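You operate a simulated robot arm through the tools that you are given. There is no shell and no other tool.

You are at the controls of a simulated two-armed robot. One attempt, no reset.

## Task
Hold the blue jug on the island bench top steady with one hand, lift the blue syringe out of it with the other and set it down on the island bench top.

Only the result counts: the job must be done as asked and must still hold three seconds after the hand-in. Knocking over, shifting, dropping, spilling or breaking anything else fails it.

## Robot
Two 7-joint arms with two-finger parallel grippers on one trunk, on a base that moves. Base frame: it is fixed to the floor where the robot stands at the start and does not move with it; the origin is under the middle of the robot, x ahead of it, y to its left, z up; the surface under the hand at the start is at about z = 850. Readings come in mm, degrees, newtons and seconds.
The left shoulder is at the start at [20, 113, 1197], the right one opposite. With the tool pointing down near the work surface each hand reaches from about 220 to 600 mm from the robot's upright axis, wherever it stands, measured 20 degrees to its own side. Places, roughly: island bench top [3800, -1300, 800]. Payload 1.57 kg a hand.
The TCP of each hand is the grasp point between the finger pads, 30 mm short of the fingertips. In the tool frame z runs along the fingers and y along their closing line. The gripper opens to 80 mm. The fingers are 17 mm wide and 12 mm thick; the gripper's body (40 by 82 mm) begins 80 mm behind the TCP.
Orientation is that of the tool frame in the base frame, as a unit quaternion [x, y, z, w]. With the fingers straight down and closing along the base's y, the tool's x points along the base's -x, its y along +y and its z along -z.

## Interface
- The arms move only by the tool apply_moves. It takes "left_moves", "right_moves" or both (then of equal length, played together; a hand with none holds still); each is a list of rows, each a list of 7 numbers: the finger opening in mm, from 0 to 80, then the shift along the tool's x, y, z in mm, then the turn, a rotation vector about the tool's x, y, z in rad. In form: [[hand, tx, ty, tz, wx, wy, wz], ...]. A call has 1 to 20 rows; each row is the pose to reach, as a shift and turn from the pose commanded when the call began, along the tool's axes at that moment. A row lasts 0.2 s, in which the tool goes at most 50 mm and 8.6 degrees; a call with a longer step from one row to the next is refused whole, and so is a gripper value outside its range. A pose out of reach is approached as far as the arm can. The call stops where the force on the tool passes 40 N (or 10 N more than at its start, if that is more) or the arm is blocked; 0.2 s more then pass. Each finger travels about 45 mm/s and halts on what it meets, pressing with about 27 N; the grip force reading is that of the motor and also rises with nothing between the fingers. The clock runs only during rows and for 0.2 s after the last one: add rows that repeat a pose to give the fingers time. The reply holds the time, the measured pose of the TCP, the force on the tool along the base axes, the opening and the grip force, in the units named above and with some noise, with the torque about the TCP (base axes, N m) and any sound that the robot's microphone picked up.
- Cameras (640 x 400 px; columns grow to the right, rows downward): "scene" is now at [93.3, -26.3, 1325.3]; the picture's right is [-0.29, -0.96, 0.00], its down [-0.51, 0.15, -0.84] and it looks along [0.81, -0.24, -0.54] (base axes); focal length 214 px, centre (320, 200). "left" rides on the left gripper at [72, 7, -122] in its tool frame; the picture's right is [-0.09, 1.00, 0.00], its down [-0.84, -0.08, -0.54] and it looks along [-0.54, -0.05, 0.84] (tool axes); focal length 238 px, centre (320, 200). "right" rides on the right gripper at [72, -7, -122] in its tool frame; the picture's right is [0.09, 1.00, 0.00], its down [-0.84, 0.08, -0.54] and it looks along [-0.54, 0.05, 0.84] (tool axes); focal length 238 px, centre (320, 200). There is no depth. A picture from a camera that has moved, and an enlarged one, comes with that camera's place and axes in the base frame and with its lens.
- snapshot(camera): a new picture of that camera. It takes no simulated time.
- move_column(by): moves the trunk up (or, below 0, down) by that many mm; the arms and the scene camera ride with it, the base frame stays. It gives what a move gives, with no picture.
- drive_base(legs): drives the robot by 1 to 6 legs, each [ahead, left, turn to the left] in mm, mm and degrees, along the robot's own axes; the way and the turn of a leg run together, so that a leg with both is an arc; at most 1500 mm and 180 degrees a leg. The arms and the cameras ride along, it lands a little off, and it stops where it bumps. It gives what a move gives.
- pan_tilt(pan, tilt): turns the head with the scene camera to pan (to the left, within 80 degrees either way) and tilt (down, from -29 to 69), counted from straight ahead of the robot. It gives what a move gives.
- zoom(camera, box): a new picture of the part [left, top, right, bottom] of that camera's present view, enlarged. It takes no simulated time.
- job_done(): hands the job in; it is judged then, once.

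Nothing tells you exact positions but the pictures and the camera data. Unless the task says otherwise, let go and move clear before handing in.

The tools are called after "Request:" as name(argument=value, ...) on one line, values as JSON. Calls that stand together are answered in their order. apply_moves: Moves the arms, as the interface text tells. Its arguments: {"type":"object","properties":{"left_moves":{"type":"array"},"right_moves":{"type":"array"}},"required":[]} The other tools are called the same way: move_column (by) moves the trunk up or down; drive_base (legs) drives the base; pan_tilt (pan, tilt) turns the head that bears the scene camera; snapshot (camera) takes a picture; zoom (camera, box) takes an enlarged picture of a part of a camera's view; job_done () hands the job in.

At the start:

```text
time: 0.0
left_eef_pos: [430.7, 169.4, 1188.2]
left_tcp_rot: [0.0, 1.0, 0.0, 0.0]
left_force: [-0.4, 0.1, -0.6]
left_ft_torque: [0.01, 0.01, 0.01]
left_grip_width: 79.9
left_finger_force: 0.2
right_eef_pos: [406.4, -220.5, 1148.9]
right_tcp_rot: [0.0, 1.0, 0.0, -0.001]
right_force: [0.5, -0.4, -0.2]
right_ft_torque: [-0.01, -0.03, 0.0]
right_grip_width: 80.0
right_finger_force: 0.1
trunk travel left (down, up): [-250.0, 320.0]
robot x, y, heading: [2.1, 0.7, -0.0]
head pan, tilt (commanded): [-16.8, 32.4]
```

scene: 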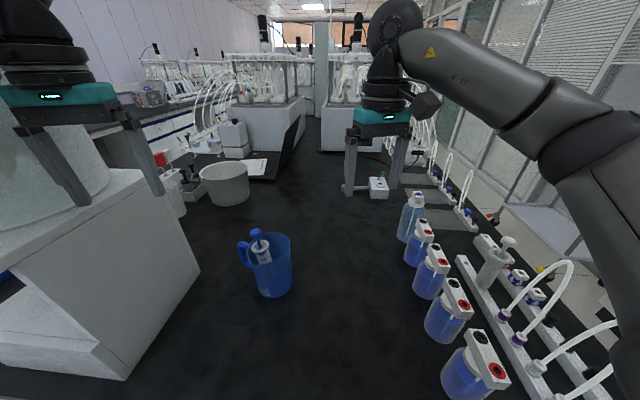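
right: 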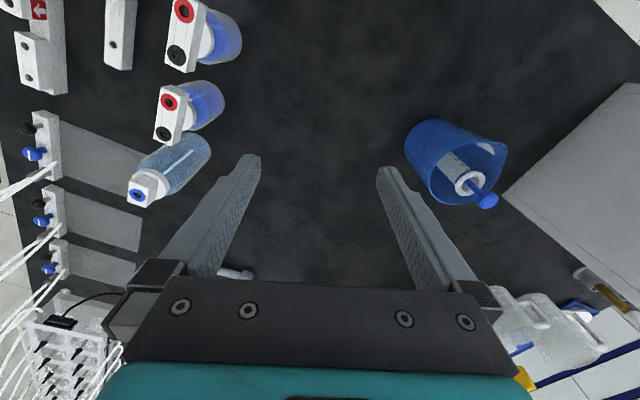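
left: 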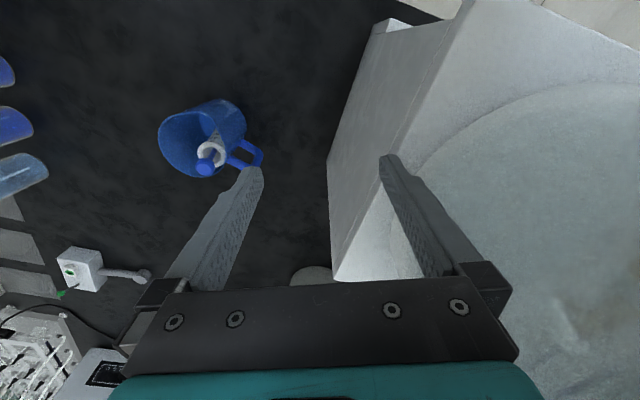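

I see a blue jug with a blue syringe close in front of me, but the island bench is given as being several metres away. I'll look around before deciding which bench this is.

Request:
zoom(camera="scene", box=[200, 0, 440, 150])

Request:
zoom(camera="scene", box=[200, 200, 340, 320])

Request:
pan_tilt(pan=-20, tilt=5)

Request:
snapshot(camera="scene")

```text
2.67 times, centred on (320, 75) of scene
camera zoom: at [93.3, -26.3, 1325.3], right [-0.29, -0.96, 0.0], down [-0.51, 0.15, -0.84], along [0.81, -0.24, -0.54], focal length 572 px, centre (320, 533)
```

zoom: 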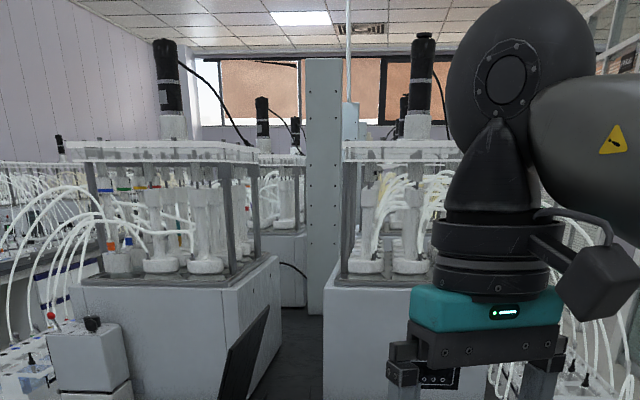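

```text
3.33 times, centred on (270, 260) of scene
camera zoom: at [93.3, -26.3, 1325.3], right [-0.29, -0.96, 0.0], down [-0.51, 0.15, -0.84], along [0.81, -0.24, -0.54], focal length 715 px, centre (487, 0)
```

zoom: 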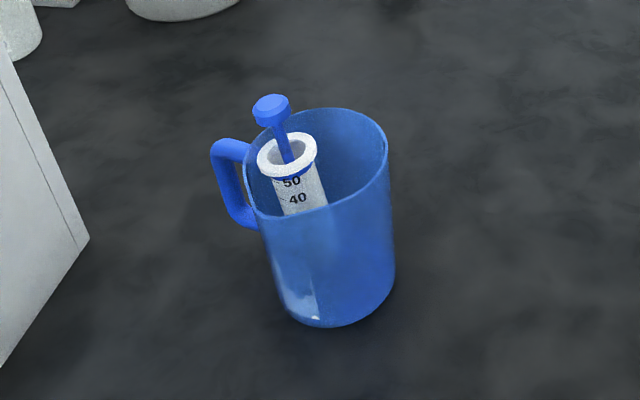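

```text
time: 0.9
left_eef_pos: [430.1, 169.9, 1188.4]
left_tcp_rot: [0.0, 1.0, -0.001, 0.0]
left_force: [0.5, -0.3, 0.5]
left_ft_torque: [-0.03, 0.01, -0.01]
left_grip_width: 80.2
left_finger_force: 0.1
right_eef_pos: [407.2, -220.0, 1149.9]
right_tcp_rot: [0.0, 1.0, -0.001, 0.0]
right_force: [-0.7, -0.2, -0.6]
right_ft_torque: [0.0, 0.02, 0.02]
right_grip_width: 79.9
right_finger_force: 0.0
trunk travel left (down, up): [-250.0, 320.0]
robot x, y, heading: [2.4, -0.5, 0.0]
head pan, tilt (commanded): [-20.0, 5.0]
```

```text
taken
camera scene: at [94.0, -31.9, 1369.4], right [-0.34, -0.94, 0.0], down [-0.08, 0.03, -1.0], along [0.94, -0.34, -0.09], focal length 214 px, centre (320, 200)
```

scene: 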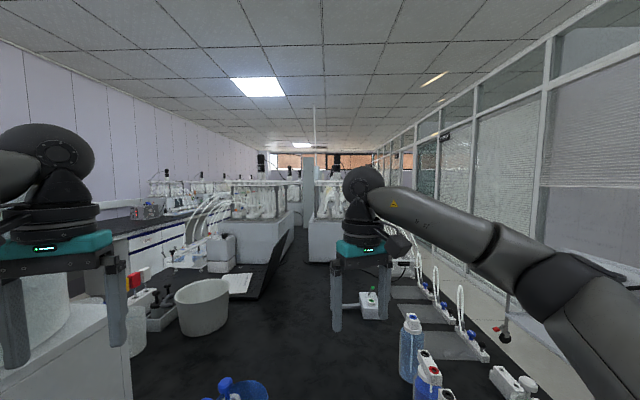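

The long dark bench runs ahead at about -19°, in line with the given island-bench centre (3800, -1300). So the bench in front of me is probably the island bench. I'll pan around to check for other benches or jugs.

Request:
pan_tilt(pan=60, tilt=25)

Request:
snapshot(camera="scene")

Request:
pan_tilt(pan=-70, tilt=35)

Request:
snapshot(camera="scene")

Request:
pan_tilt(pan=15, tilt=50)

Request:
snapshot(camera="scene")

```text
time: 2.5
left_eef_pos: [429.8, 169.4, 1188.2]
left_tcp_rot: [0.0, 1.0, 0.001, 0.001]
left_force: [0.2, 0.4, 0.2]
left_ft_torque: [-0.02, -0.01, -0.01]
left_grip_width: 79.9
left_finger_force: 0.1
right_eef_pos: [407.4, -220.7, 1150.1]
right_tcp_rot: [0.0, 1.0, -0.001, 0.0]
right_force: [-0.3, 0.0, 0.8]
right_ft_torque: [0.02, 0.03, 0.0]
right_grip_width: 80.0
right_finger_force: 0.1
trunk travel left (down, up): [-250.0, 320.0]
robot x, y, heading: [-2.3, -2.9, 0.1]
head pan, tilt (commanded): [60.0, 25.0]
```

```text
taken
camera scene: at [53.8, 79.2, 1337.1], right [0.87, -0.5, 0.0], down [-0.21, -0.37, -0.91], along [0.45, 0.78, -0.42], focal length 214 px, centre (320, 200)
```

scene: 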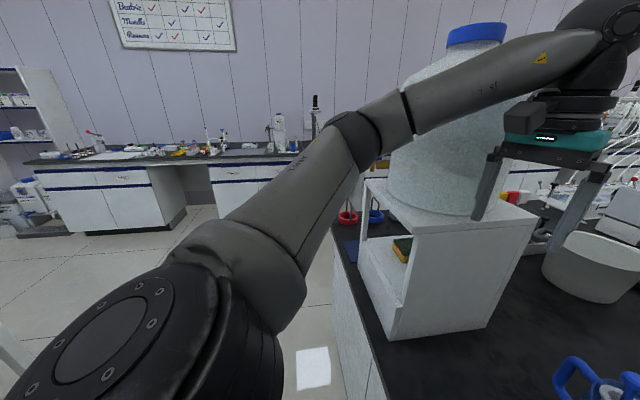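

```text
time: 4.6
left_eef_pos: [430.5, 170.2, 1188.5]
left_tcp_rot: [0.0, 1.0, 0.001, 0.0]
left_force: [-0.5, 0.2, -1.1]
left_ft_torque: [0.02, 0.0, -0.02]
left_grip_width: 80.1
left_finger_force: 0.1
right_eef_pos: [406.0, -220.8, 1150.2]
right_tcp_rot: [0.0, 1.0, 0.0, -0.001]
right_force: [0.2, -0.1, -0.6]
right_ft_torque: [0.0, 0.01, -0.03]
right_grip_width: 80.1
right_finger_force: 0.0
trunk travel left (down, up): [-250.0, 320.0]
robot x, y, heading: [2.0, 2.7, 0.1]
head pan, tilt (commanded): [-70.0, 35.0]
```

```text
taken
camera scene: at [37.9, -83.2, 1321.3], right [-0.94, -0.34, 0.0], down [-0.2, 0.54, -0.82], along [0.28, -0.77, -0.57], focal length 214 px, centre (320, 200)
```

scene: 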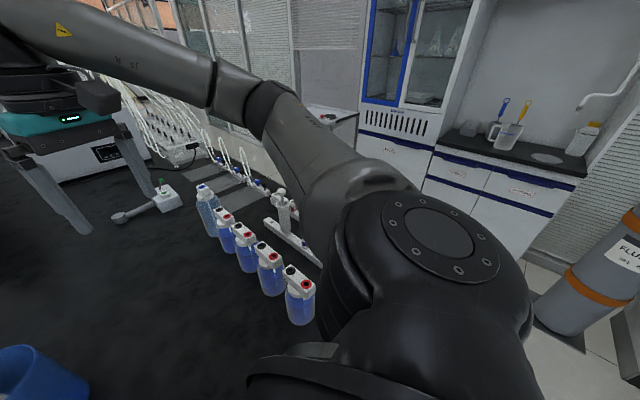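

```text
time: 6.2
left_eef_pos: [429.9, 168.9, 1188.9]
left_tcp_rot: [-0.001, 1.0, 0.0, 0.0]
left_force: [-1.2, 0.2, 0.5]
left_ft_torque: [0.01, 0.0, 0.01]
left_grip_width: 80.0
left_finger_force: 0.0
right_eef_pos: [407.7, -220.1, 1150.2]
right_tcp_rot: [0.0, 1.0, 0.0, 0.0]
right_force: [0.7, 0.0, -0.5]
right_ft_torque: [-0.03, 0.01, -0.01]
right_grip_width: 80.2
right_finger_force: 0.1
trunk travel left (down, up): [-250.0, 320.0]
robot x, y, heading: [1.1, -3.2, -0.1]
head pan, tilt (commanded): [15.0, 50.0]
```

```text
taken
camera scene: at [82.1, 19.4, 1299.6], right [0.26, -0.97, 0.0], down [-0.74, -0.2, -0.64], along [0.62, 0.17, -0.77], focal length 214 px, centre (320, 200)
```

scene: 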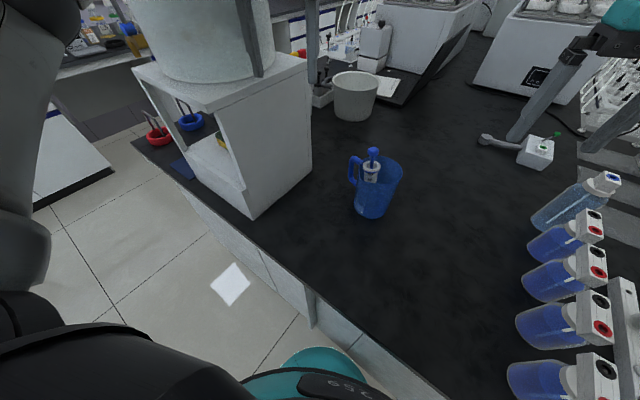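

The bench in front is the island bench: the other counters are separate and far off. Triangulating from three cameras puts the plunger top near (482, 6, 1010). Next I'll take close-ups of the jug to get its shape.

Request:
zoom(camera="left", box=[140, 80, 300, 200])

Request:
zoom(camera="right", box=[380, 100, 540, 220])

Request:
zoom(camera="scene", box=[310, 130, 450, 230])

```text
3.33 times, centred on (220, 140) of left
camera zoom: at [358.0, 177.6, 1310.5], right [0.09, 1.0, 0.0], down [0.84, -0.08, 0.54], along [0.54, -0.05, -0.84], focal length 794 px, centre (653, 400)
```

zoom: 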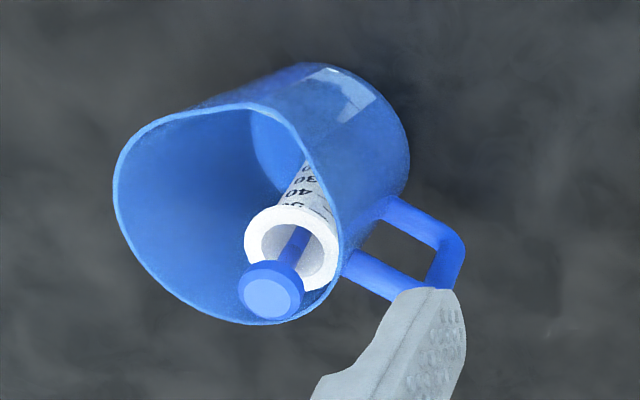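

```text
3.33 times, centred on (460, 160) of right
camera zoom: at [334.8, -226.3, 1271.9], right [-0.09, 1.0, 0.0], down [0.84, 0.08, 0.54], along [0.54, 0.05, -0.84], focal length 794 px, centre (-147, 333)
```

zoom: 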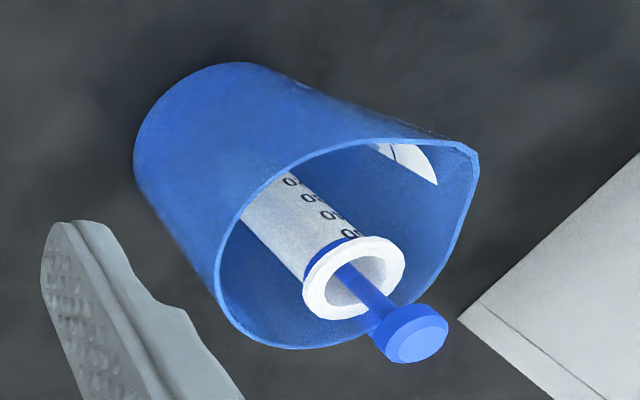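

```text
4.00 times, centred on (380, 180) of scene
camera zoom: at [82.1, 19.4, 1299.6], right [0.26, -0.97, 0.0], down [-0.74, -0.2, -0.64], along [0.62, 0.17, -0.77], focal length 858 px, centre (80, 280)
```

zoom: 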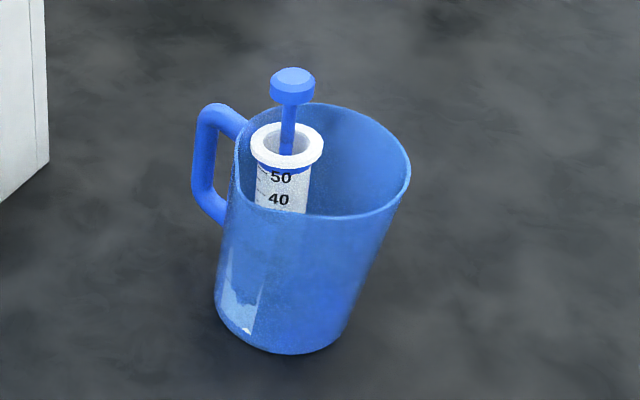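

The jug looks like a near-cylinder of about 46 mm radius centred near (465, -19), with its rim at about z = 978 on the z = 850 bench. The syringe leans towards the handle side. My plan is for the right hand to pinch the jug's rim wall on the -y side and the left hand to take the plunger disc. I'll aim the head and bring the right hand above the rim first.

Request:
pan_tilt(pan=-3, tilt=45)

Request:
apply_moves(right_moves=[[70, -7, 20, 5, 0, 0, 0], [60, -15, 40, 15, 0, 0, 0], [50, -22, 60, 25, 0, 0, 0], [40, -30, 80, 35, 0, 0, 0], [40, -38, 100, 45, 0, 0, 0], [40, -46, 120, 55, 0, 0, 0], [40, -53, 140, 65, 0, 0, 0], [40, -58, 158, 70, 0, 0, 0], [40, -58, 158, 70, 0, 0, 0]])

Request:
snapshot(camera="scene")

Request:
snapshot(camera="right")

Request:
snapshot(camera="left")

```text
time: 7.0
left_eef_pos: [431.1, 170.1, 1188.1]
left_tcp_rot: [0.0, 1.0, 0.0, 0.0]
left_force: [-0.2, 0.2, -0.1]
left_ft_torque: [0.0, 0.0, 0.0]
left_grip_width: 80.0
left_finger_force: 0.0
right_eef_pos: [406.9, -221.0, 1150.3]
right_tcp_rot: [0.0, 1.0, 0.0, 0.0]
right_force: [-0.4, 0.1, 0.0]
right_ft_torque: [-0.01, 0.0, -0.02]
right_grip_width: 79.9
right_finger_force: 0.0
trunk travel left (down, up): [-250.0, 320.0]
robot x, y, heading: [-0.7, 0.6, -0.1]
head pan, tilt (commanded): [-3.0, 45.0]
```

```text
time: 9.0
left_eef_pos: [430.1, 169.9, 1188.1]
left_tcp_rot: [0.001, 1.0, 0.0, 0.001]
left_force: [0.3, -0.7, -0.6]
left_ft_torque: [0.01, 0.0, 0.04]
left_grip_width: 79.9
left_finger_force: 0.1
right_eef_pos: [465.2, -61.7, 1079.8]
right_tcp_rot: [0.0, 1.0, -0.001, 0.001]
right_force: [0.3, -0.2, -0.4]
right_ft_torque: [-0.02, -0.01, -0.01]
right_grip_width: 39.8
right_finger_force: 0.1
trunk travel left (down, up): [-250.0, 320.0]
robot x, y, heading: [-0.5, 1.0, 0.1]
head pan, tilt (commanded): [-3.0, 45.0]
```

```text
taken
camera scene: at [88.9, -4.9, 1306.5], right [-0.05, -1.0, 0.0], down [-0.71, 0.04, -0.71], along [0.71, -0.04, -0.71], focal length 214 px, centre (320, 200)
```

scene: 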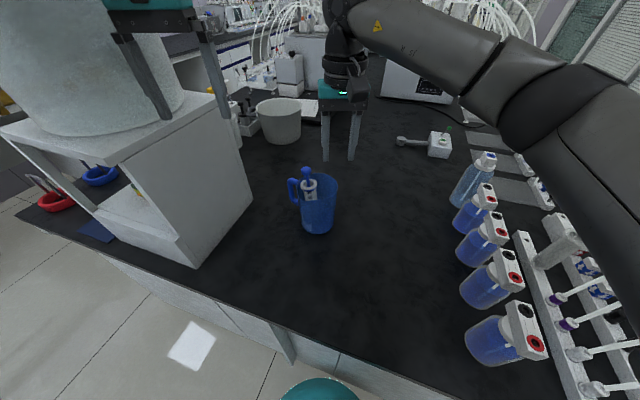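

```text
taken
camera right: at [393.4, -67.5, 1201.1], right [-0.09, 1.0, 0.0], down [0.84, 0.08, 0.54], along [0.54, 0.05, -0.84], focal length 238 px, centre (320, 200)
```

right: 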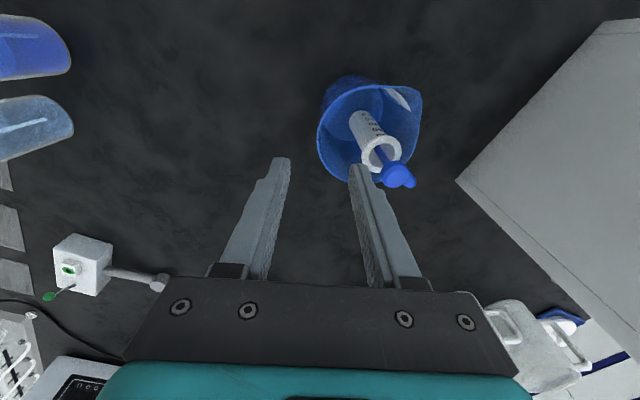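

```text
taken
camera left: at [358.0, 177.4, 1310.5], right [0.09, 1.0, 0.0], down [0.84, -0.08, 0.54], along [0.54, -0.05, -0.84], focal length 238 px, centre (320, 200)
```

left: 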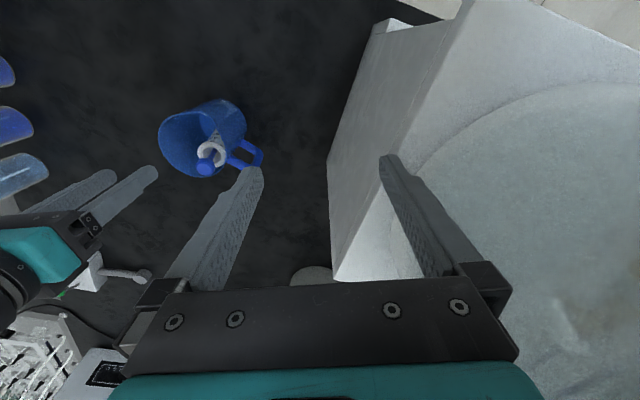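

The right hand is now above the rim with its fingers open to 40 mm. I'll zoom in to refine where the rim wall is.

Request:
zoom(camera="right", box=[260, 60, 460, 200])

Request:
zoom(camera="scene", box=[260, 140, 400, 240])

```text
2.86 times, centred on (360, 130) of right
camera zoom: at [393.4, -67.5, 1201.1], right [-0.09, 1.0, 0.0], down [0.84, 0.08, 0.54], along [0.54, 0.05, -0.84], focal length 681 px, centre (206, 400)
```

zoom: 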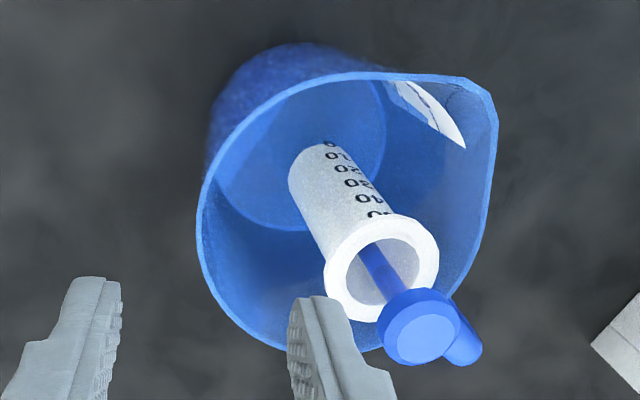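

```text
4.00 times, centred on (330, 190) of scene
camera zoom: at [88.9, -4.9, 1306.5], right [-0.05, -1.0, 0.0], down [-0.71, 0.04, -0.71], along [0.71, -0.04, -0.71], focal length 858 px, centre (280, 240)
```

zoom: 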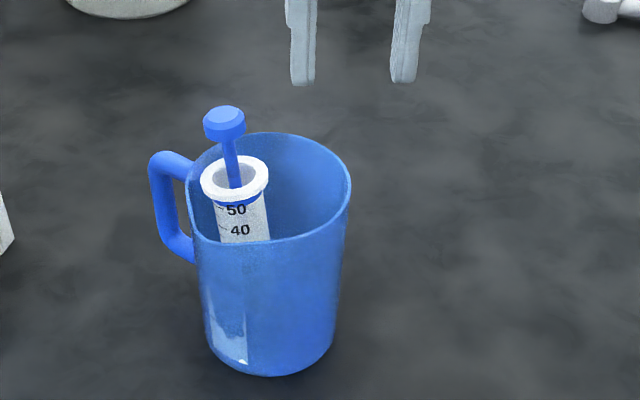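

The rim wall on the -y side is at about (465, -63), with the rim top near z = 978 and wall thickness around 3 mm. I'll narrow the fingers, lower to just above the rim and check the alignment.

Request:
apply_moves(right_moves=[[36, 0, -0.3, 15, 0, 0, 0], [32, 0, -0.6, 32, 0, 0, 0], [32, 0, -0.8, 48, 0, 0, 0], [32, 0, -0.8, 60, 0, 0, 0], [32, 0, -0.8, 60, 0, 0, 0]])

Request:
zoom(camera="right", box=[240, 60, 460, 200])

Request:
zoom(camera="left", box=[100, 80, 300, 210])

Request:
zoom(camera="scene", box=[260, 130, 400, 240])

```text
time: 10.2
left_eef_pos: [428.7, 168.9, 1188.1]
left_tcp_rot: [0.001, 1.0, 0.0, 0.0]
left_force: [-0.2, 0.2, -0.5]
left_ft_torque: [-0.02, 0.04, -0.01]
left_grip_width: 80.0
left_finger_force: 0.1
right_eef_pos: [464.3, -63.4, 1018.2]
right_tcp_rot: [0.0, 1.0, -0.001, 0.0]
right_force: [-0.6, 0.1, -0.1]
right_ft_torque: [0.03, 0.01, -0.02]
right_grip_width: 31.9
right_finger_force: 0.2
trunk travel left (down, up): [-250.0, 320.0]
robot x, y, heading: [-1.7, -1.7, 0.1]
head pan, tilt (commanded): [-3.0, 45.0]
```

```text
2.86 times, centred on (350, 130) of right
camera zoom: at [392.8, -69.2, 1141.3], right [-0.09, 1.0, 0.0], down [0.84, 0.08, 0.54], along [0.54, 0.05, -0.84], focal length 681 px, centre (234, 400)
```

zoom: 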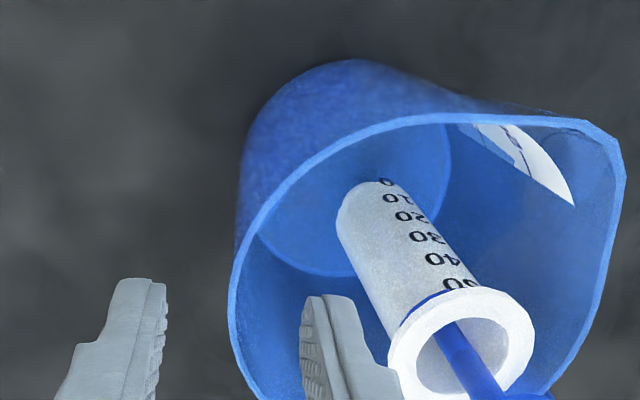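

```text
3.08 times, centred on (200, 145) of left
camera zoom: at [358.0, 177.6, 1310.5], right [0.09, 1.0, 0.0], down [0.84, -0.08, 0.54], along [0.54, -0.05, -0.84], focal length 733 px, centre (689, 369)
```

zoom: 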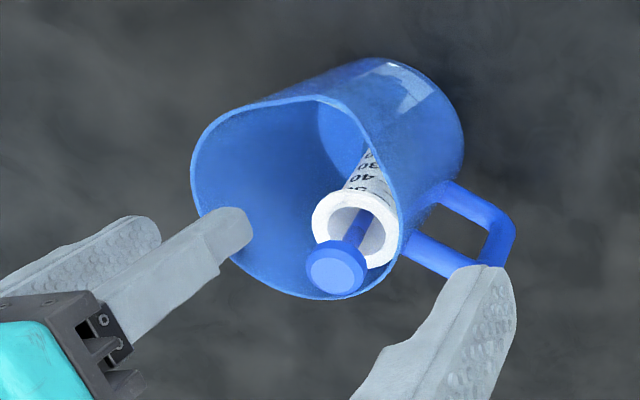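

```text
3.64 times, centred on (330, 185) of scene
camera zoom: at [88.9, -4.7, 1306.5], right [-0.05, -1.0, 0.0], down [-0.71, 0.04, -0.71], along [0.71, -0.04, -0.71], focal length 780 px, centre (284, 254)
```

zoom: 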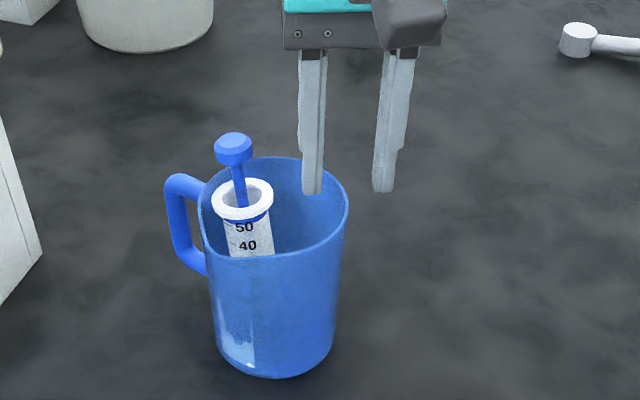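

The fingers straddle the wall well, one inside and one outside. I'll lower to about z = 962 and close gently on the rim wall.

Request:
apply_moves(right_moves=[[32, 0, 0.5, 12, 0, 0, 0], [32, 0, 0.5, 24, 0, 0, 0], [32, 0, 0.5, 36, 0, 0, 0], [32, 0, 0.5, 48, 0, 0, 0], [32, 0, 0.5, 56, 0, 0, 0], [32, 0, 0.5, 56, 0, 0, 0]])

Request:
zoom(camera="scene", box=[260, 130, 400, 240])

Request:
zoom(camera="right", box=[200, 60, 460, 240])

```text
time: 11.6
left_eef_pos: [430.4, 170.2, 1188.8]
left_tcp_rot: [-0.001, 1.0, 0.001, -0.001]
left_force: [0.6, -0.8, 0.8]
left_ft_torque: [0.01, -0.01, 0.01]
left_grip_width: 80.1
left_finger_force: 0.2
right_eef_pos: [465.1, -62.7, 963.8]
right_tcp_rot: [0.0, 1.0, 0.0, 0.0]
right_force: [-0.1, -0.3, -0.7]
right_ft_torque: [0.01, -0.01, 0.03]
right_grip_width: 32.1
right_finger_force: 0.1
trunk travel left (down, up): [-250.0, 320.0]
robot x, y, heading: [0.9, 0.5, 0.1]
head pan, tilt (commanded): [-3.0, 45.0]
```

```text
3.64 times, centred on (330, 185) of scene
camera zoom: at [88.9, -4.8, 1306.5], right [-0.05, -1.0, 0.0], down [-0.71, 0.04, -0.71], along [0.71, -0.04, -0.71], focal length 780 px, centre (284, 254)
```

zoom: 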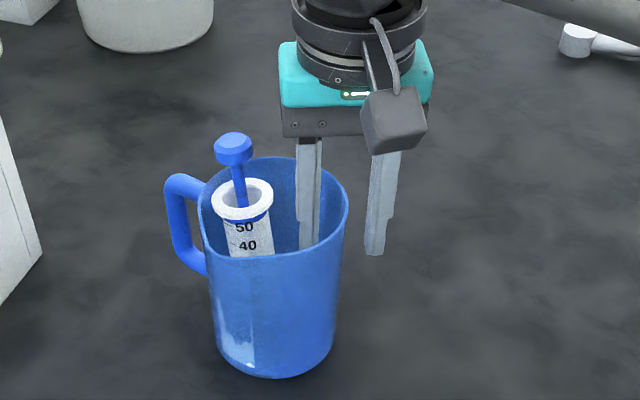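

```text
2.22 times, centred on (330, 150) of right
camera zoom: at [392.8, -68.4, 1086.1], right [-0.09, 1.0, 0.0], down [0.84, 0.08, 0.54], along [0.54, 0.05, -0.84], focal length 530 px, centre (298, 311)
```

zoom: 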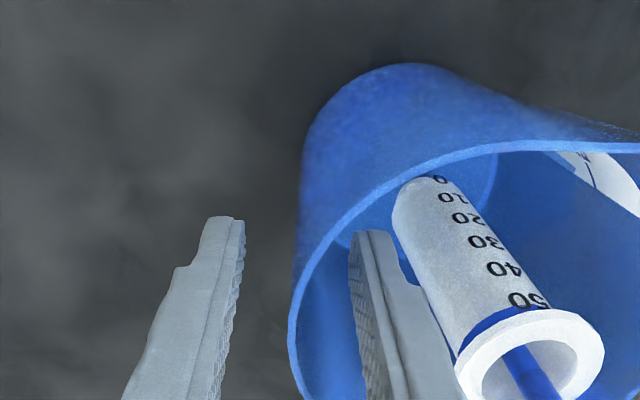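

One finger is inside the jug clear of the syringe and one is outside. Closing on the wall now.

Request:
apply_moves(right_moves=[[24, 0, 0, 0, 0, 0, 0], [16, 0, 0, 0, 0, 0, 0], [10, 0, 0, 0, 0, 0, 0], [5, 0, 0, 0, 0, 0, 0], [0, 0, 0, 0, 0, 0, 0], [0, 0, 0, 0, 0, 0, 0], [0, 0, 0, 0, 0, 0, 0]])

Request:
zoom(camera="scene", box=[260, 130, 400, 240])

Request:
zoom(camera="right", box=[200, 60, 460, 240])

Request:
zoom(camera="left", box=[100, 80, 300, 210])

```text
time: 13.2
left_eef_pos: [429.1, 170.2, 1187.6]
left_tcp_rot: [0.0, 1.0, 0.0, 0.001]
left_force: [0.0, 0.0, -0.6]
left_ft_torque: [0.01, 0.02, 0.01]
left_grip_width: 80.1
left_finger_force: 0.1
right_eef_pos: [464.2, -63.1, 965.3]
right_tcp_rot: [0.001, 1.0, 0.001, 0.002]
right_force: [2.1, 1.6, 6.5]
right_ft_torque: [0.79, -0.05, -0.26]
right_grip_width: 2.0
right_finger_force: 23.5
trunk travel left (down, up): [-250.0, 320.0]
robot x, y, heading: [1.3, 1.0, 0.1]
head pan, tilt (commanded): [-3.0, 45.0]
```

```text
3.64 times, centred on (330, 185) of scene
camera zoom: at [88.8, -4.6, 1306.5], right [-0.05, -1.0, 0.0], down [-0.71, 0.04, -0.71], along [0.71, -0.04, -0.71], focal length 780 px, centre (284, 254)
```

zoom: 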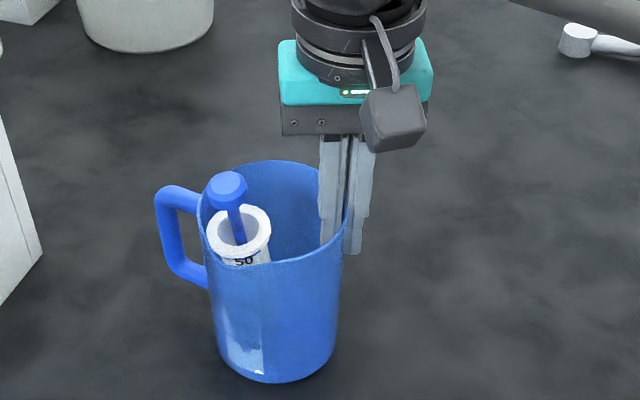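

```text
2.22 times, centred on (330, 150) of right
camera zoom: at [392.9, -68.0, 1087.1], right [-0.09, 1.0, 0.0], down [0.84, 0.08, 0.54], along [0.54, 0.05, -0.84], focal length 530 px, centre (298, 311)
```

zoom: 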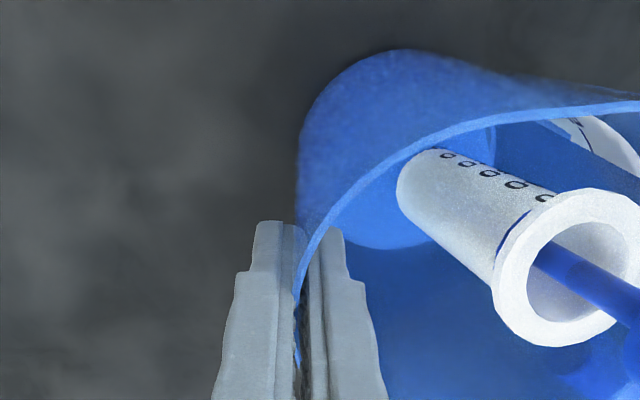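

```text
3.08 times, centred on (200, 145) of left
camera zoom: at [357.9, 177.7, 1310.6], right [0.09, 1.0, 0.0], down [0.84, -0.08, 0.54], along [0.54, -0.05, -0.84], focal length 733 px, centre (689, 369)
```

zoom: 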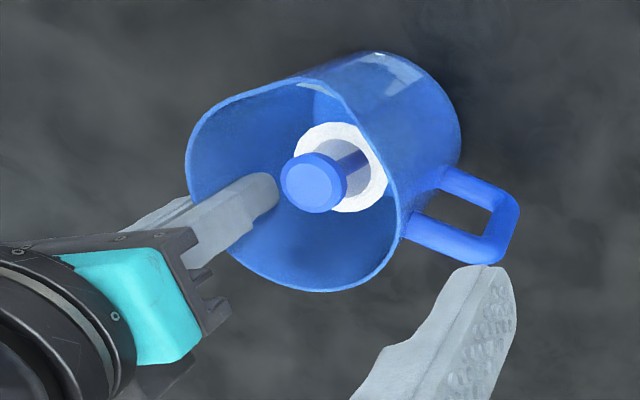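

The grip is firm, but the wall's taper tilted the jug slightly: I read +6.5 N and 0.79 N·m, and the syringe settled at a new lean. I'll rotate the right wrist a little to level the jug, watching the force reading.

Request:
apply_moves(right_moves=[[0, 0, 0, 0, -0.01, 0, 0], [0, 0, 0, 0, -0.02, 0, 0], [0, 0, 0, 0, -0.02, 0, 0]])

Request:
zoom(camera="scene", box=[260, 130, 400, 240])

```text
time: 14.0
left_eef_pos: [429.8, 169.7, 1187.7]
left_tcp_rot: [0.0, 1.0, 0.0, 0.0]
left_force: [0.3, -1.5, 0.7]
left_ft_torque: [0.0, -0.02, -0.03]
left_grip_width: 80.2
left_finger_force: 0.0
right_eef_pos: [465.0, -64.3, 963.9]
right_tcp_rot: [0.0, 1.0, 0.01, 0.0]
right_force: [3.3, -0.4, 7.1]
right_ft_torque: [0.28, 0.05, -0.16]
right_grip_width: 2.0
right_finger_force: 23.9
trunk travel left (down, up): [-250.0, 320.0]
robot x, y, heading: [-1.2, 1.5, -0.1]
head pan, tilt (commanded): [-3.0, 45.0]
```

```text
3.64 times, centred on (330, 185) of scene
camera zoom: at [88.9, -4.8, 1306.5], right [-0.05, -1.0, 0.0], down [-0.71, 0.04, -0.71], along [0.71, -0.04, -0.71], focal length 780 px, centre (284, 254)
```

zoom: 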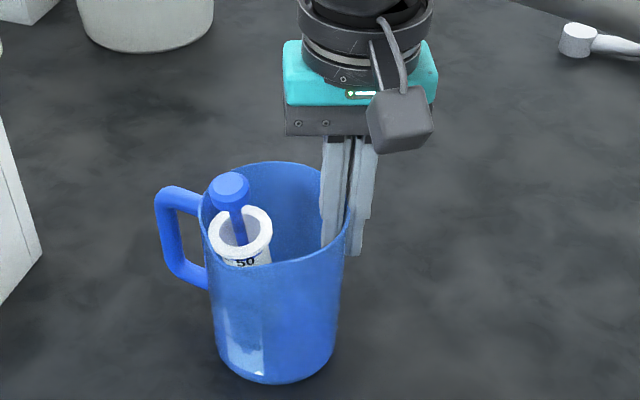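

The torque fell to 0.28 N·m and the jug is seated, pressed lightly onto the bench. Now I'll locate the syringe at its new lean from all three cameras.

Request:
zoom(camera="left", box=[140, 80, 300, 200])

Request:
zoom(camera="right", box=[300, 60, 620, 260])

Request:
zoom(camera="scene", box=[280, 150, 360, 200])

```text
3.33 times, centred on (220, 140) of left
camera zoom: at [358.0, 177.5, 1310.6], right [0.09, 1.0, 0.0], down [0.84, -0.08, 0.54], along [0.54, -0.05, -0.84], focal length 794 px, centre (653, 400)
```

zoom: 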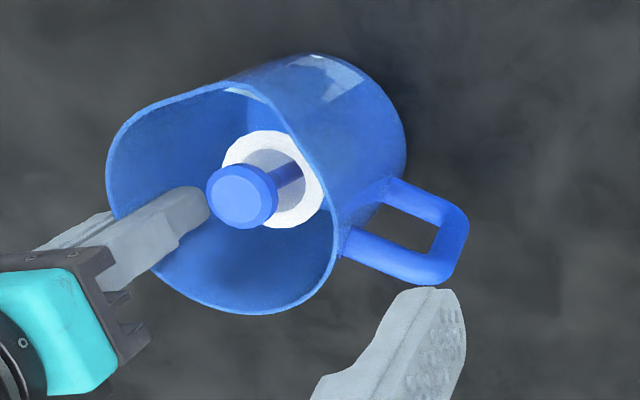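

```text
2.00 times, centred on (460, 160) of right
camera zoom: at [392.9, -71.1, 1086.1], right [-0.09, 1.0, 0.02], down [0.84, 0.07, 0.54], along [0.54, 0.07, -0.84], focal length 477 px, centre (40, 280)
```

zoom: 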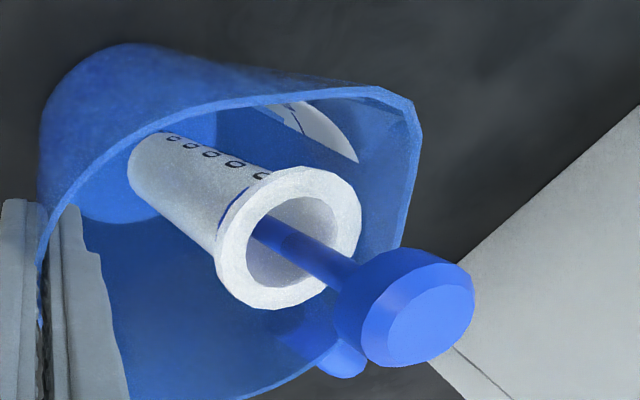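

```text
8.00 times, centred on (320, 175) of scene
camera zoom: at [88.9, -4.8, 1306.5], right [-0.05, -1.0, 0.0], down [-0.71, 0.04, -0.71], along [0.71, -0.04, -0.71], focal length 1716 px, centre (320, 400)
```

zoom: 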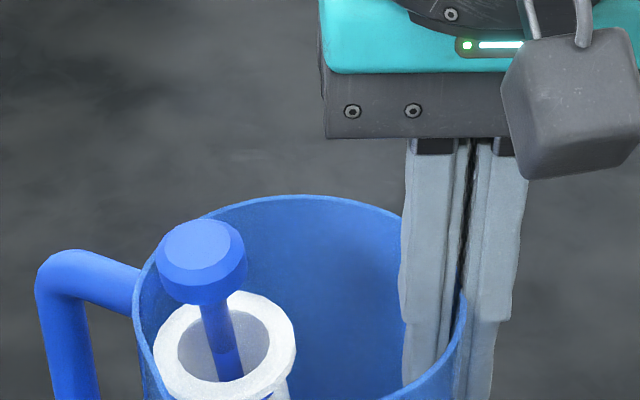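

The syringe now leans about 11° towards (-x, +y). The plunger disc's top is at about (443, 10, 1012), the flange at (448, 4, 971) and the foot near (462, -9, 875). I'll bring the left hand in yawed 45° and tilted 25° along that lean, closing perpendicular to it, and stop 80 mm short of the disc.

Request:
apply_moves(left_moves=[[74, 1.6, -18, 2, 0.0214, -0.0517, 0.0966], [68, 3.2, -36, 8, 0.0428, -0.1034, 0.1932], [62, 4.9, -54, 17, 0.0642, -0.1551, 0.2897], [56, 6.5, -72, 30, 0.0857, -0.2068, 0.3863], [50, 8.1, -90, 46, 0.1071, -0.2584, 0.4829], [46, 9.8, -106, 64, 0.1285, -0.3101, 0.5795], [46, 11.4, -121, 83, 0.1499, -0.3618, 0.676], [46, 13, -134.6, 101.3, 0.1713, -0.4135, 0.7726], [46, 13, -134.6, 101.3, 0.1713, -0.4135, 0.7726]])

Request:
snapshot(camera="scene")

Request:
snapshot(camera="left")

Request:
snapshot(camera="right")

```text
time: 16.0
left_eef_pos: [417.6, 35.7, 1086.1]
left_tcp_rot: [0.374, 0.902, -0.083, 0.201]
left_force: [0.2, 0.2, -0.3]
left_ft_torque: [-0.03, -0.02, 0.0]
left_grip_width: 46.2
left_finger_force: 0.1
right_eef_pos: [465.0, -61.9, 964.4]
right_tcp_rot: [0.0, 1.0, 0.01, 0.001]
right_force: [2.9, -0.2, 6.6]
right_ft_torque: [0.36, 0.09, -0.18]
right_grip_width: 1.9
right_finger_force: 23.6
trunk travel left (down, up): [-250.0, 320.0]
robot x, y, heading: [-0.2, 1.4, -0.1]
head pan, tilt (commanded): [-3.0, 45.0]
```

```text
taken
camera scene: at [88.8, -4.7, 1306.5], right [-0.05, -1.0, 0.0], down [-0.71, 0.04, -0.71], along [0.71, -0.04, -0.71], focal length 214 px, centre (320, 200)
```

scene: 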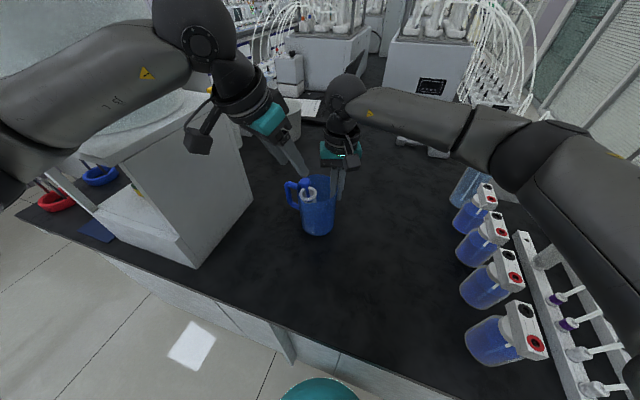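

```text
taken
camera left: at [339.9, 123.6, 1166.7], right [0.76, 0.64, 0.04], down [0.32, -0.43, 0.85], along [0.56, -0.63, -0.53], focal length 238 px, centre (320, 200)
```

left: 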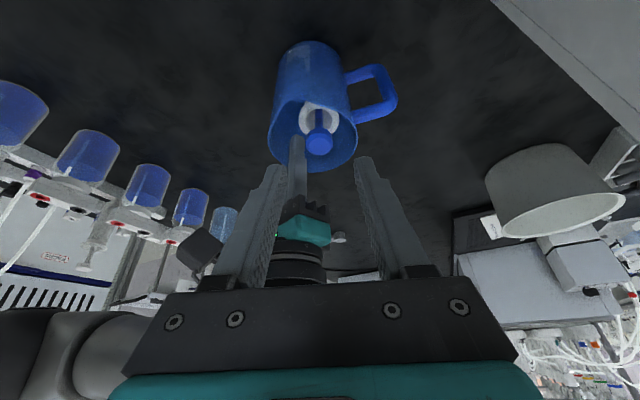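

```text
taken
camera right: at [392.8, -70.8, 1086.1], right [-0.09, 1.0, 0.02], down [0.84, 0.07, 0.54], along [0.54, 0.07, -0.84], focal length 238 px, centre (320, 200)
```

right: 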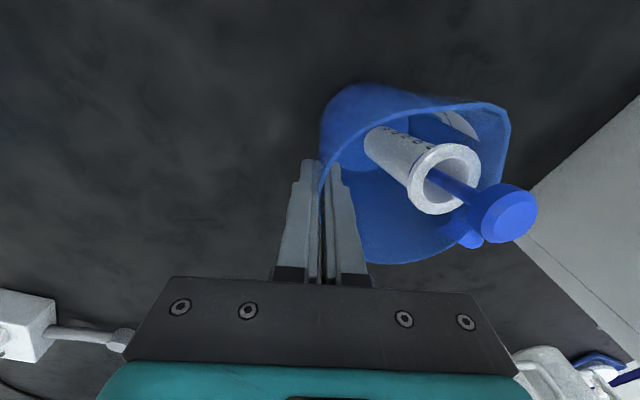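

The left hand is in place, with the plunger disc centred between its fingers in its own camera. I'll zoom to refine the disc position before the final approach.

Request:
zoom(camera="left", box=[220, 30, 420, 190])

Request:
zoom(camera="scene", box=[270, 130, 370, 210])

```text
2.50 times, centred on (320, 110) of left
camera zoom: at [339.9, 123.6, 1166.7], right [0.76, 0.64, 0.04], down [0.32, -0.43, 0.85], along [0.56, -0.63, -0.53], focal length 596 px, centre (320, 425)
```

zoom: 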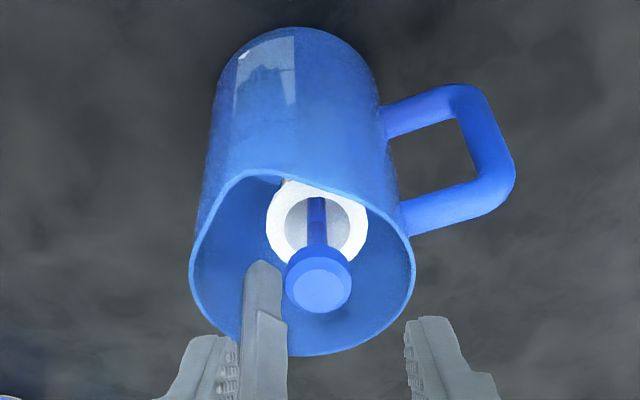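

```text
5.00 times, centred on (320, 170) of scene
camera zoom: at [88.8, -4.7, 1306.5], right [-0.05, -1.0, 0.0], down [-0.71, 0.04, -0.71], along [0.71, -0.04, -0.71], focal length 1072 px, centre (320, 350)
```

zoom: 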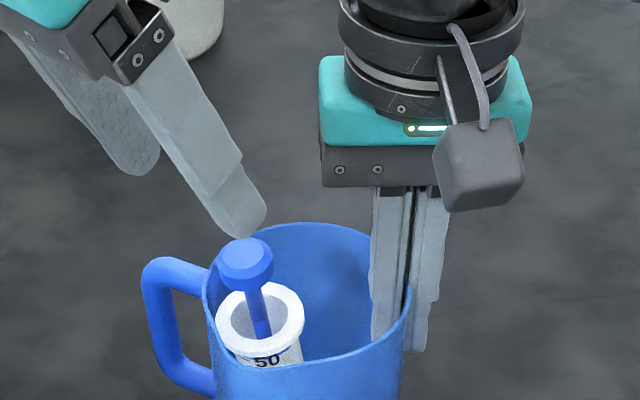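

The left-hand view puts the disc within about 2 mm of the tool axis and roughly 91 mm ahead. I'll advance 81 mm so the disc sits just past the pad centre, with the fingertips staying above the flange and rim.

Request:
apply_moves(left_moves=[[46, -0.3, 0.2, 15, 0, 0, 0], [46, -0.6, 0.4, 30, 0, 0, 0], [46, -1, 0.5, 45, 0, 0, 0], [46, -1.4, 0.7, 58, 0, 0, 0], [46, -1.6, 0.8, 70, 0, 0, 0], [46, -1.8, 0.85, 81, 0, 0, 0], [46, -1.8, 0.85, 81, 0, 0, 0]])

Request:
zoom(camera="left", box=[200, 30, 440, 230])

Request:
zoom(camera="scene", box=[260, 120, 380, 210])

Request:
snapshot(camera="right")

```text
time: 17.6
left_eef_pos: [436.0, 7.8, 1027.5]
left_tcp_rot: [0.374, 0.9, -0.077, 0.212]
left_force: [-0.1, -0.1, -0.8]
left_ft_torque: [0.01, 0.0, 0.01]
left_grip_width: 46.1
left_finger_force: 0.0
right_eef_pos: [455.9, -65.7, 969.2]
right_tcp_rot: [0.0, 1.0, 0.012, 0.005]
right_force: [0.3, -0.1, -2.4]
right_ft_torque: [-0.1, -0.03, 0.01]
right_grip_width: 1.4
right_finger_force: 23.2
trunk travel left (down, up): [-250.0, 320.0]
robot x, y, heading: [-1.3, 0.9, -0.3]
head pan, tilt (commanded): [-3.0, 45.0]
```

```text
2.00 times, centred on (320, 130) of left
camera zoom: at [355.4, 96.2, 1105.0], right [0.76, 0.65, 0.06], down [0.3, -0.43, 0.85], along [0.58, -0.63, -0.52], focal length 477 px, centre (320, 340)
```

zoom: 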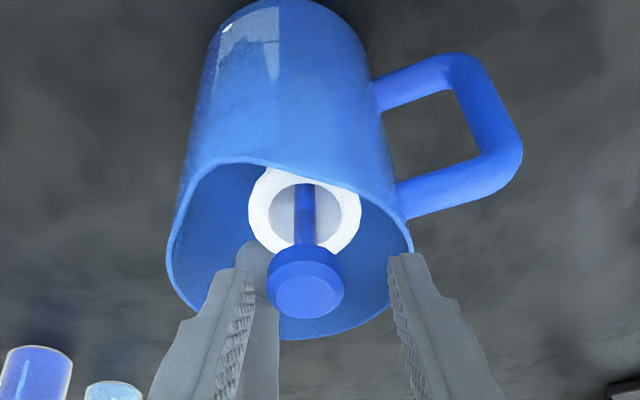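

```text
4.44 times, centred on (320, 165) of scene
camera zoom: at [76.0, -7.9, 1307.7], right [-0.05, -1.0, 0.0], down [-0.7, 0.04, -0.71], along [0.71, -0.03, -0.7], focal length 953 px, centre (320, 356)
```

zoom: 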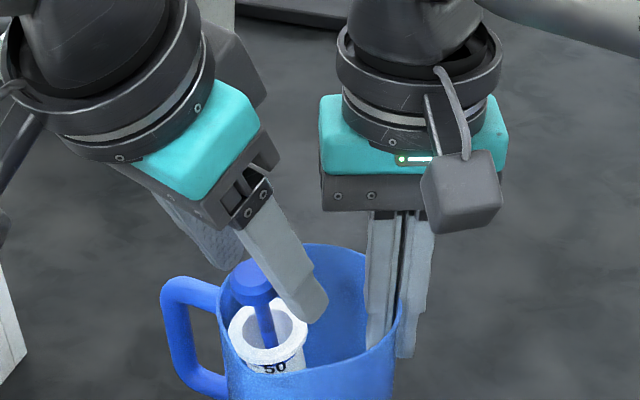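

```text
taken
camera right: at [382.3, -73.3, 1090.0], right [-0.09, 1.0, 0.02], down [0.83, 0.07, 0.55], along [0.55, 0.07, -0.83], focal length 238 px, centre (320, 200)
```

right: 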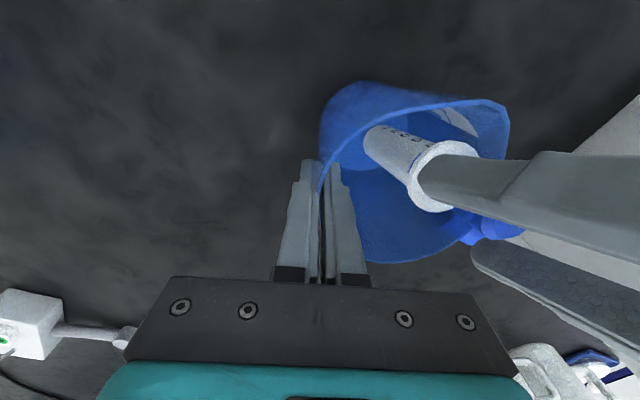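

The scene camera has shifted about 12 mm back and the right hand about 9 mm, so something pushed the robot during that move. I'll look around before doing anything else.

Request:
snapshot(camera="scene")

Request:
snapshot(camera="left")

```text
taken
camera scene: at [76.0, -7.9, 1307.7], right [-0.05, -1.0, 0.0], down [-0.7, 0.04, -0.71], along [0.71, -0.03, -0.7], focal length 214 px, centre (320, 200)
```

scene: 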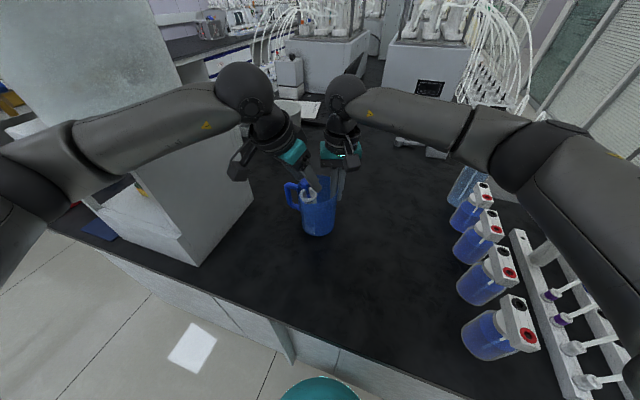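

```text
taken
camera left: at [355.4, 96.2, 1105.0], right [0.76, 0.65, 0.06], down [0.3, -0.43, 0.85], along [0.58, -0.63, -0.52], focal length 238 px, centre (320, 200)
```

left: 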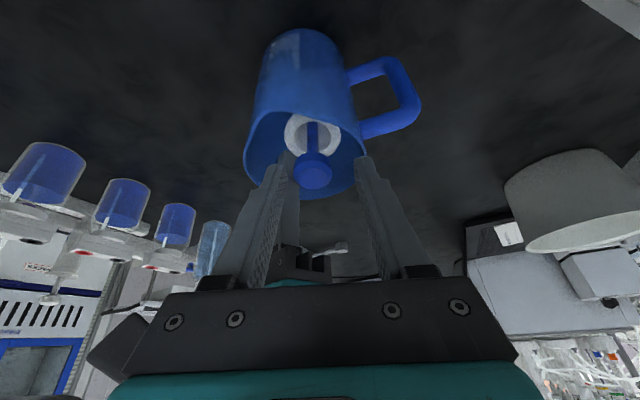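

The left forearm seems to have pressed on the white box or carboy and pitched the robot back slightly. I'll retract the left hand along the path it came in on and check that everything recovers.

Request:
apply_moves(left_moves=[[46, 0, 0, -12, 0, 0, 0], [46, 0.4, -0.2, -25, 0, 0, 0], [46, 0.8, -0.4, -40, 0, 0, 0], [46, 1.2, -0.6, -55, 0, 0, 0], [46, 1.5, -0.7, -68, 0, 0, 0], [46, 1.8, -0.85, -81, 0, 0, 0], [46, 1.8, -0.85, -81, 0, 0, 0]])

Request:
snapshot(camera="scene")

Request:
zoom(camera="scene", box=[0, 0, 320, 200])

```text
time: 19.2
left_eef_pos: [416.7, 35.6, 1087.3]
left_tcp_rot: [0.374, 0.902, -0.083, 0.2]
left_force: [-0.1, -0.6, -0.1]
left_ft_torque: [-0.03, 0.0, 0.03]
left_grip_width: 45.8
left_finger_force: 0.1
right_eef_pos: [464.5, -63.0, 963.2]
right_tcp_rot: [0.0, 1.0, 0.011, 0.0]
right_force: [0.3, -1.4, 3.3]
right_ft_torque: [0.11, 0.12, -0.01]
right_grip_width: 1.1
right_finger_force: 23.7
trunk travel left (down, up): [-250.0, 320.0]
robot x, y, heading: [0.6, 0.3, 0.2]
head pan, tilt (commanded): [-3.0, 45.0]
```

```text
taken
camera scene: at [88.8, -4.9, 1306.5], right [-0.05, -1.0, 0.0], down [-0.71, 0.04, -0.71], along [0.71, -0.04, -0.71], focal length 214 px, centre (320, 200)
```

scene: 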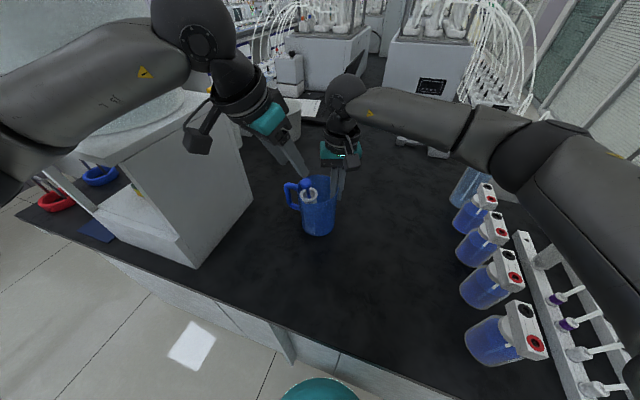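

```text
2.00 times, centred on (160, 100) of scene
camera zoom: at [88.8, -4.9, 1306.5], right [-0.05, -1.0, 0.0], down [-0.71, 0.04, -0.71], along [0.71, -0.04, -0.71], focal length 429 px, centre (640, 400)
```

zoom: 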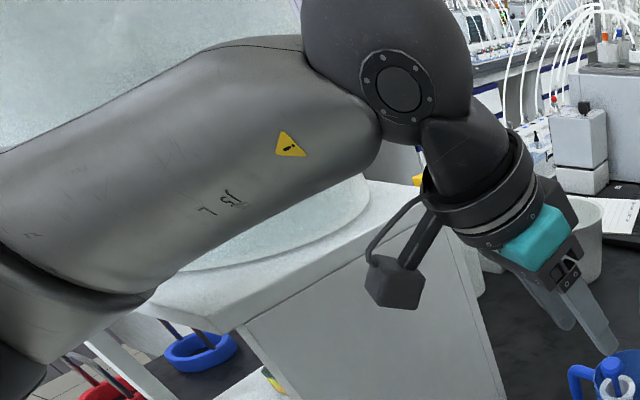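

Everything recovered: the scene camera is back in place and the box hasn't moved. The left forearm needs more height over the box, so I'll release the jug gently, lift the right hand clear, raise the trunk and re-grip.

Request:
apply_moves(right_moves=[[6, 0, 0, 0, 0, 0, 0], [14, 0, 0, 0, 0, 0, 0], [24, 0, 0, 0, 0, 0, 0], [32, 0, 0, 0, 0, 0, 0], [32, 0, 0, 0, 0, 0, 0]])

Request:
zoom(camera="scene", box=[260, 130, 400, 240])

Request:
zoom(camera="right", box=[200, 60, 540, 280])

```text
time: 20.4
left_eef_pos: [416.7, 35.4, 1086.4]
left_tcp_rot: [0.373, 0.902, -0.083, 0.2]
left_force: [0.4, 0.0, -0.1]
left_ft_torque: [0.0, -0.01, 0.01]
left_grip_width: 46.1
left_finger_force: 0.1
right_eef_pos: [464.9, -62.9, 963.9]
right_tcp_rot: [0.0, 1.0, 0.01, -0.001]
right_force: [0.6, 0.4, -0.3]
right_ft_torque: [0.03, -0.01, -0.01]
right_grip_width: 31.8
right_finger_force: 0.0
trunk travel left (down, up): [-250.0, 320.0]
robot x, y, heading: [-0.7, -2.1, 0.0]
head pan, tilt (commanded): [-3.0, 45.0]
```

```text
3.64 times, centred on (330, 185) of scene
camera zoom: at [88.9, -4.8, 1306.5], right [-0.05, -1.0, 0.0], down [-0.71, 0.04, -0.71], along [0.71, -0.04, -0.71], focal length 780 px, centre (284, 254)
```

zoom: 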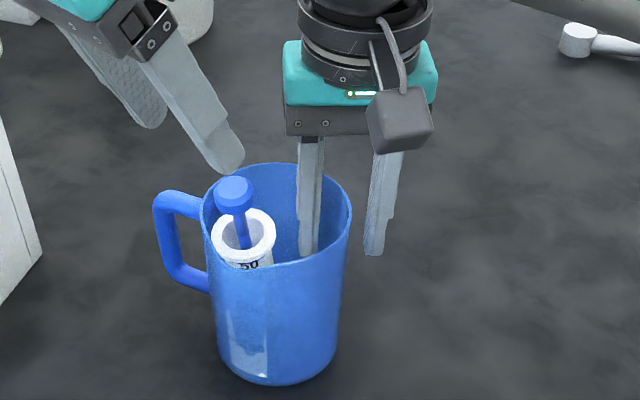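

```text
1.82 times, centred on (370, 170) of right
camera zoom: at [392.9, -70.9, 1086.1], right [-0.09, 1.0, 0.02], down [0.84, 0.07, 0.54], along [0.54, 0.07, -0.84], focal length 433 px, centre (229, 254)
```

zoom: 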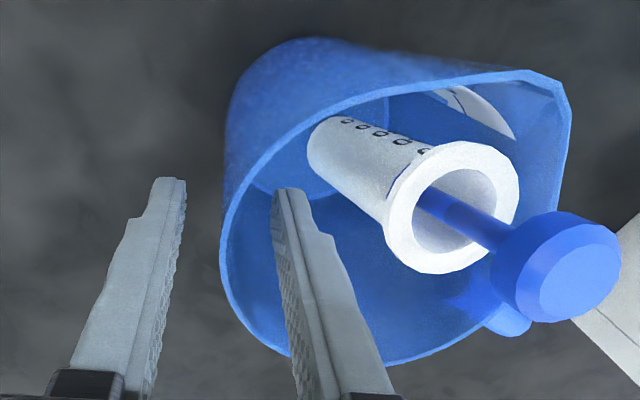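

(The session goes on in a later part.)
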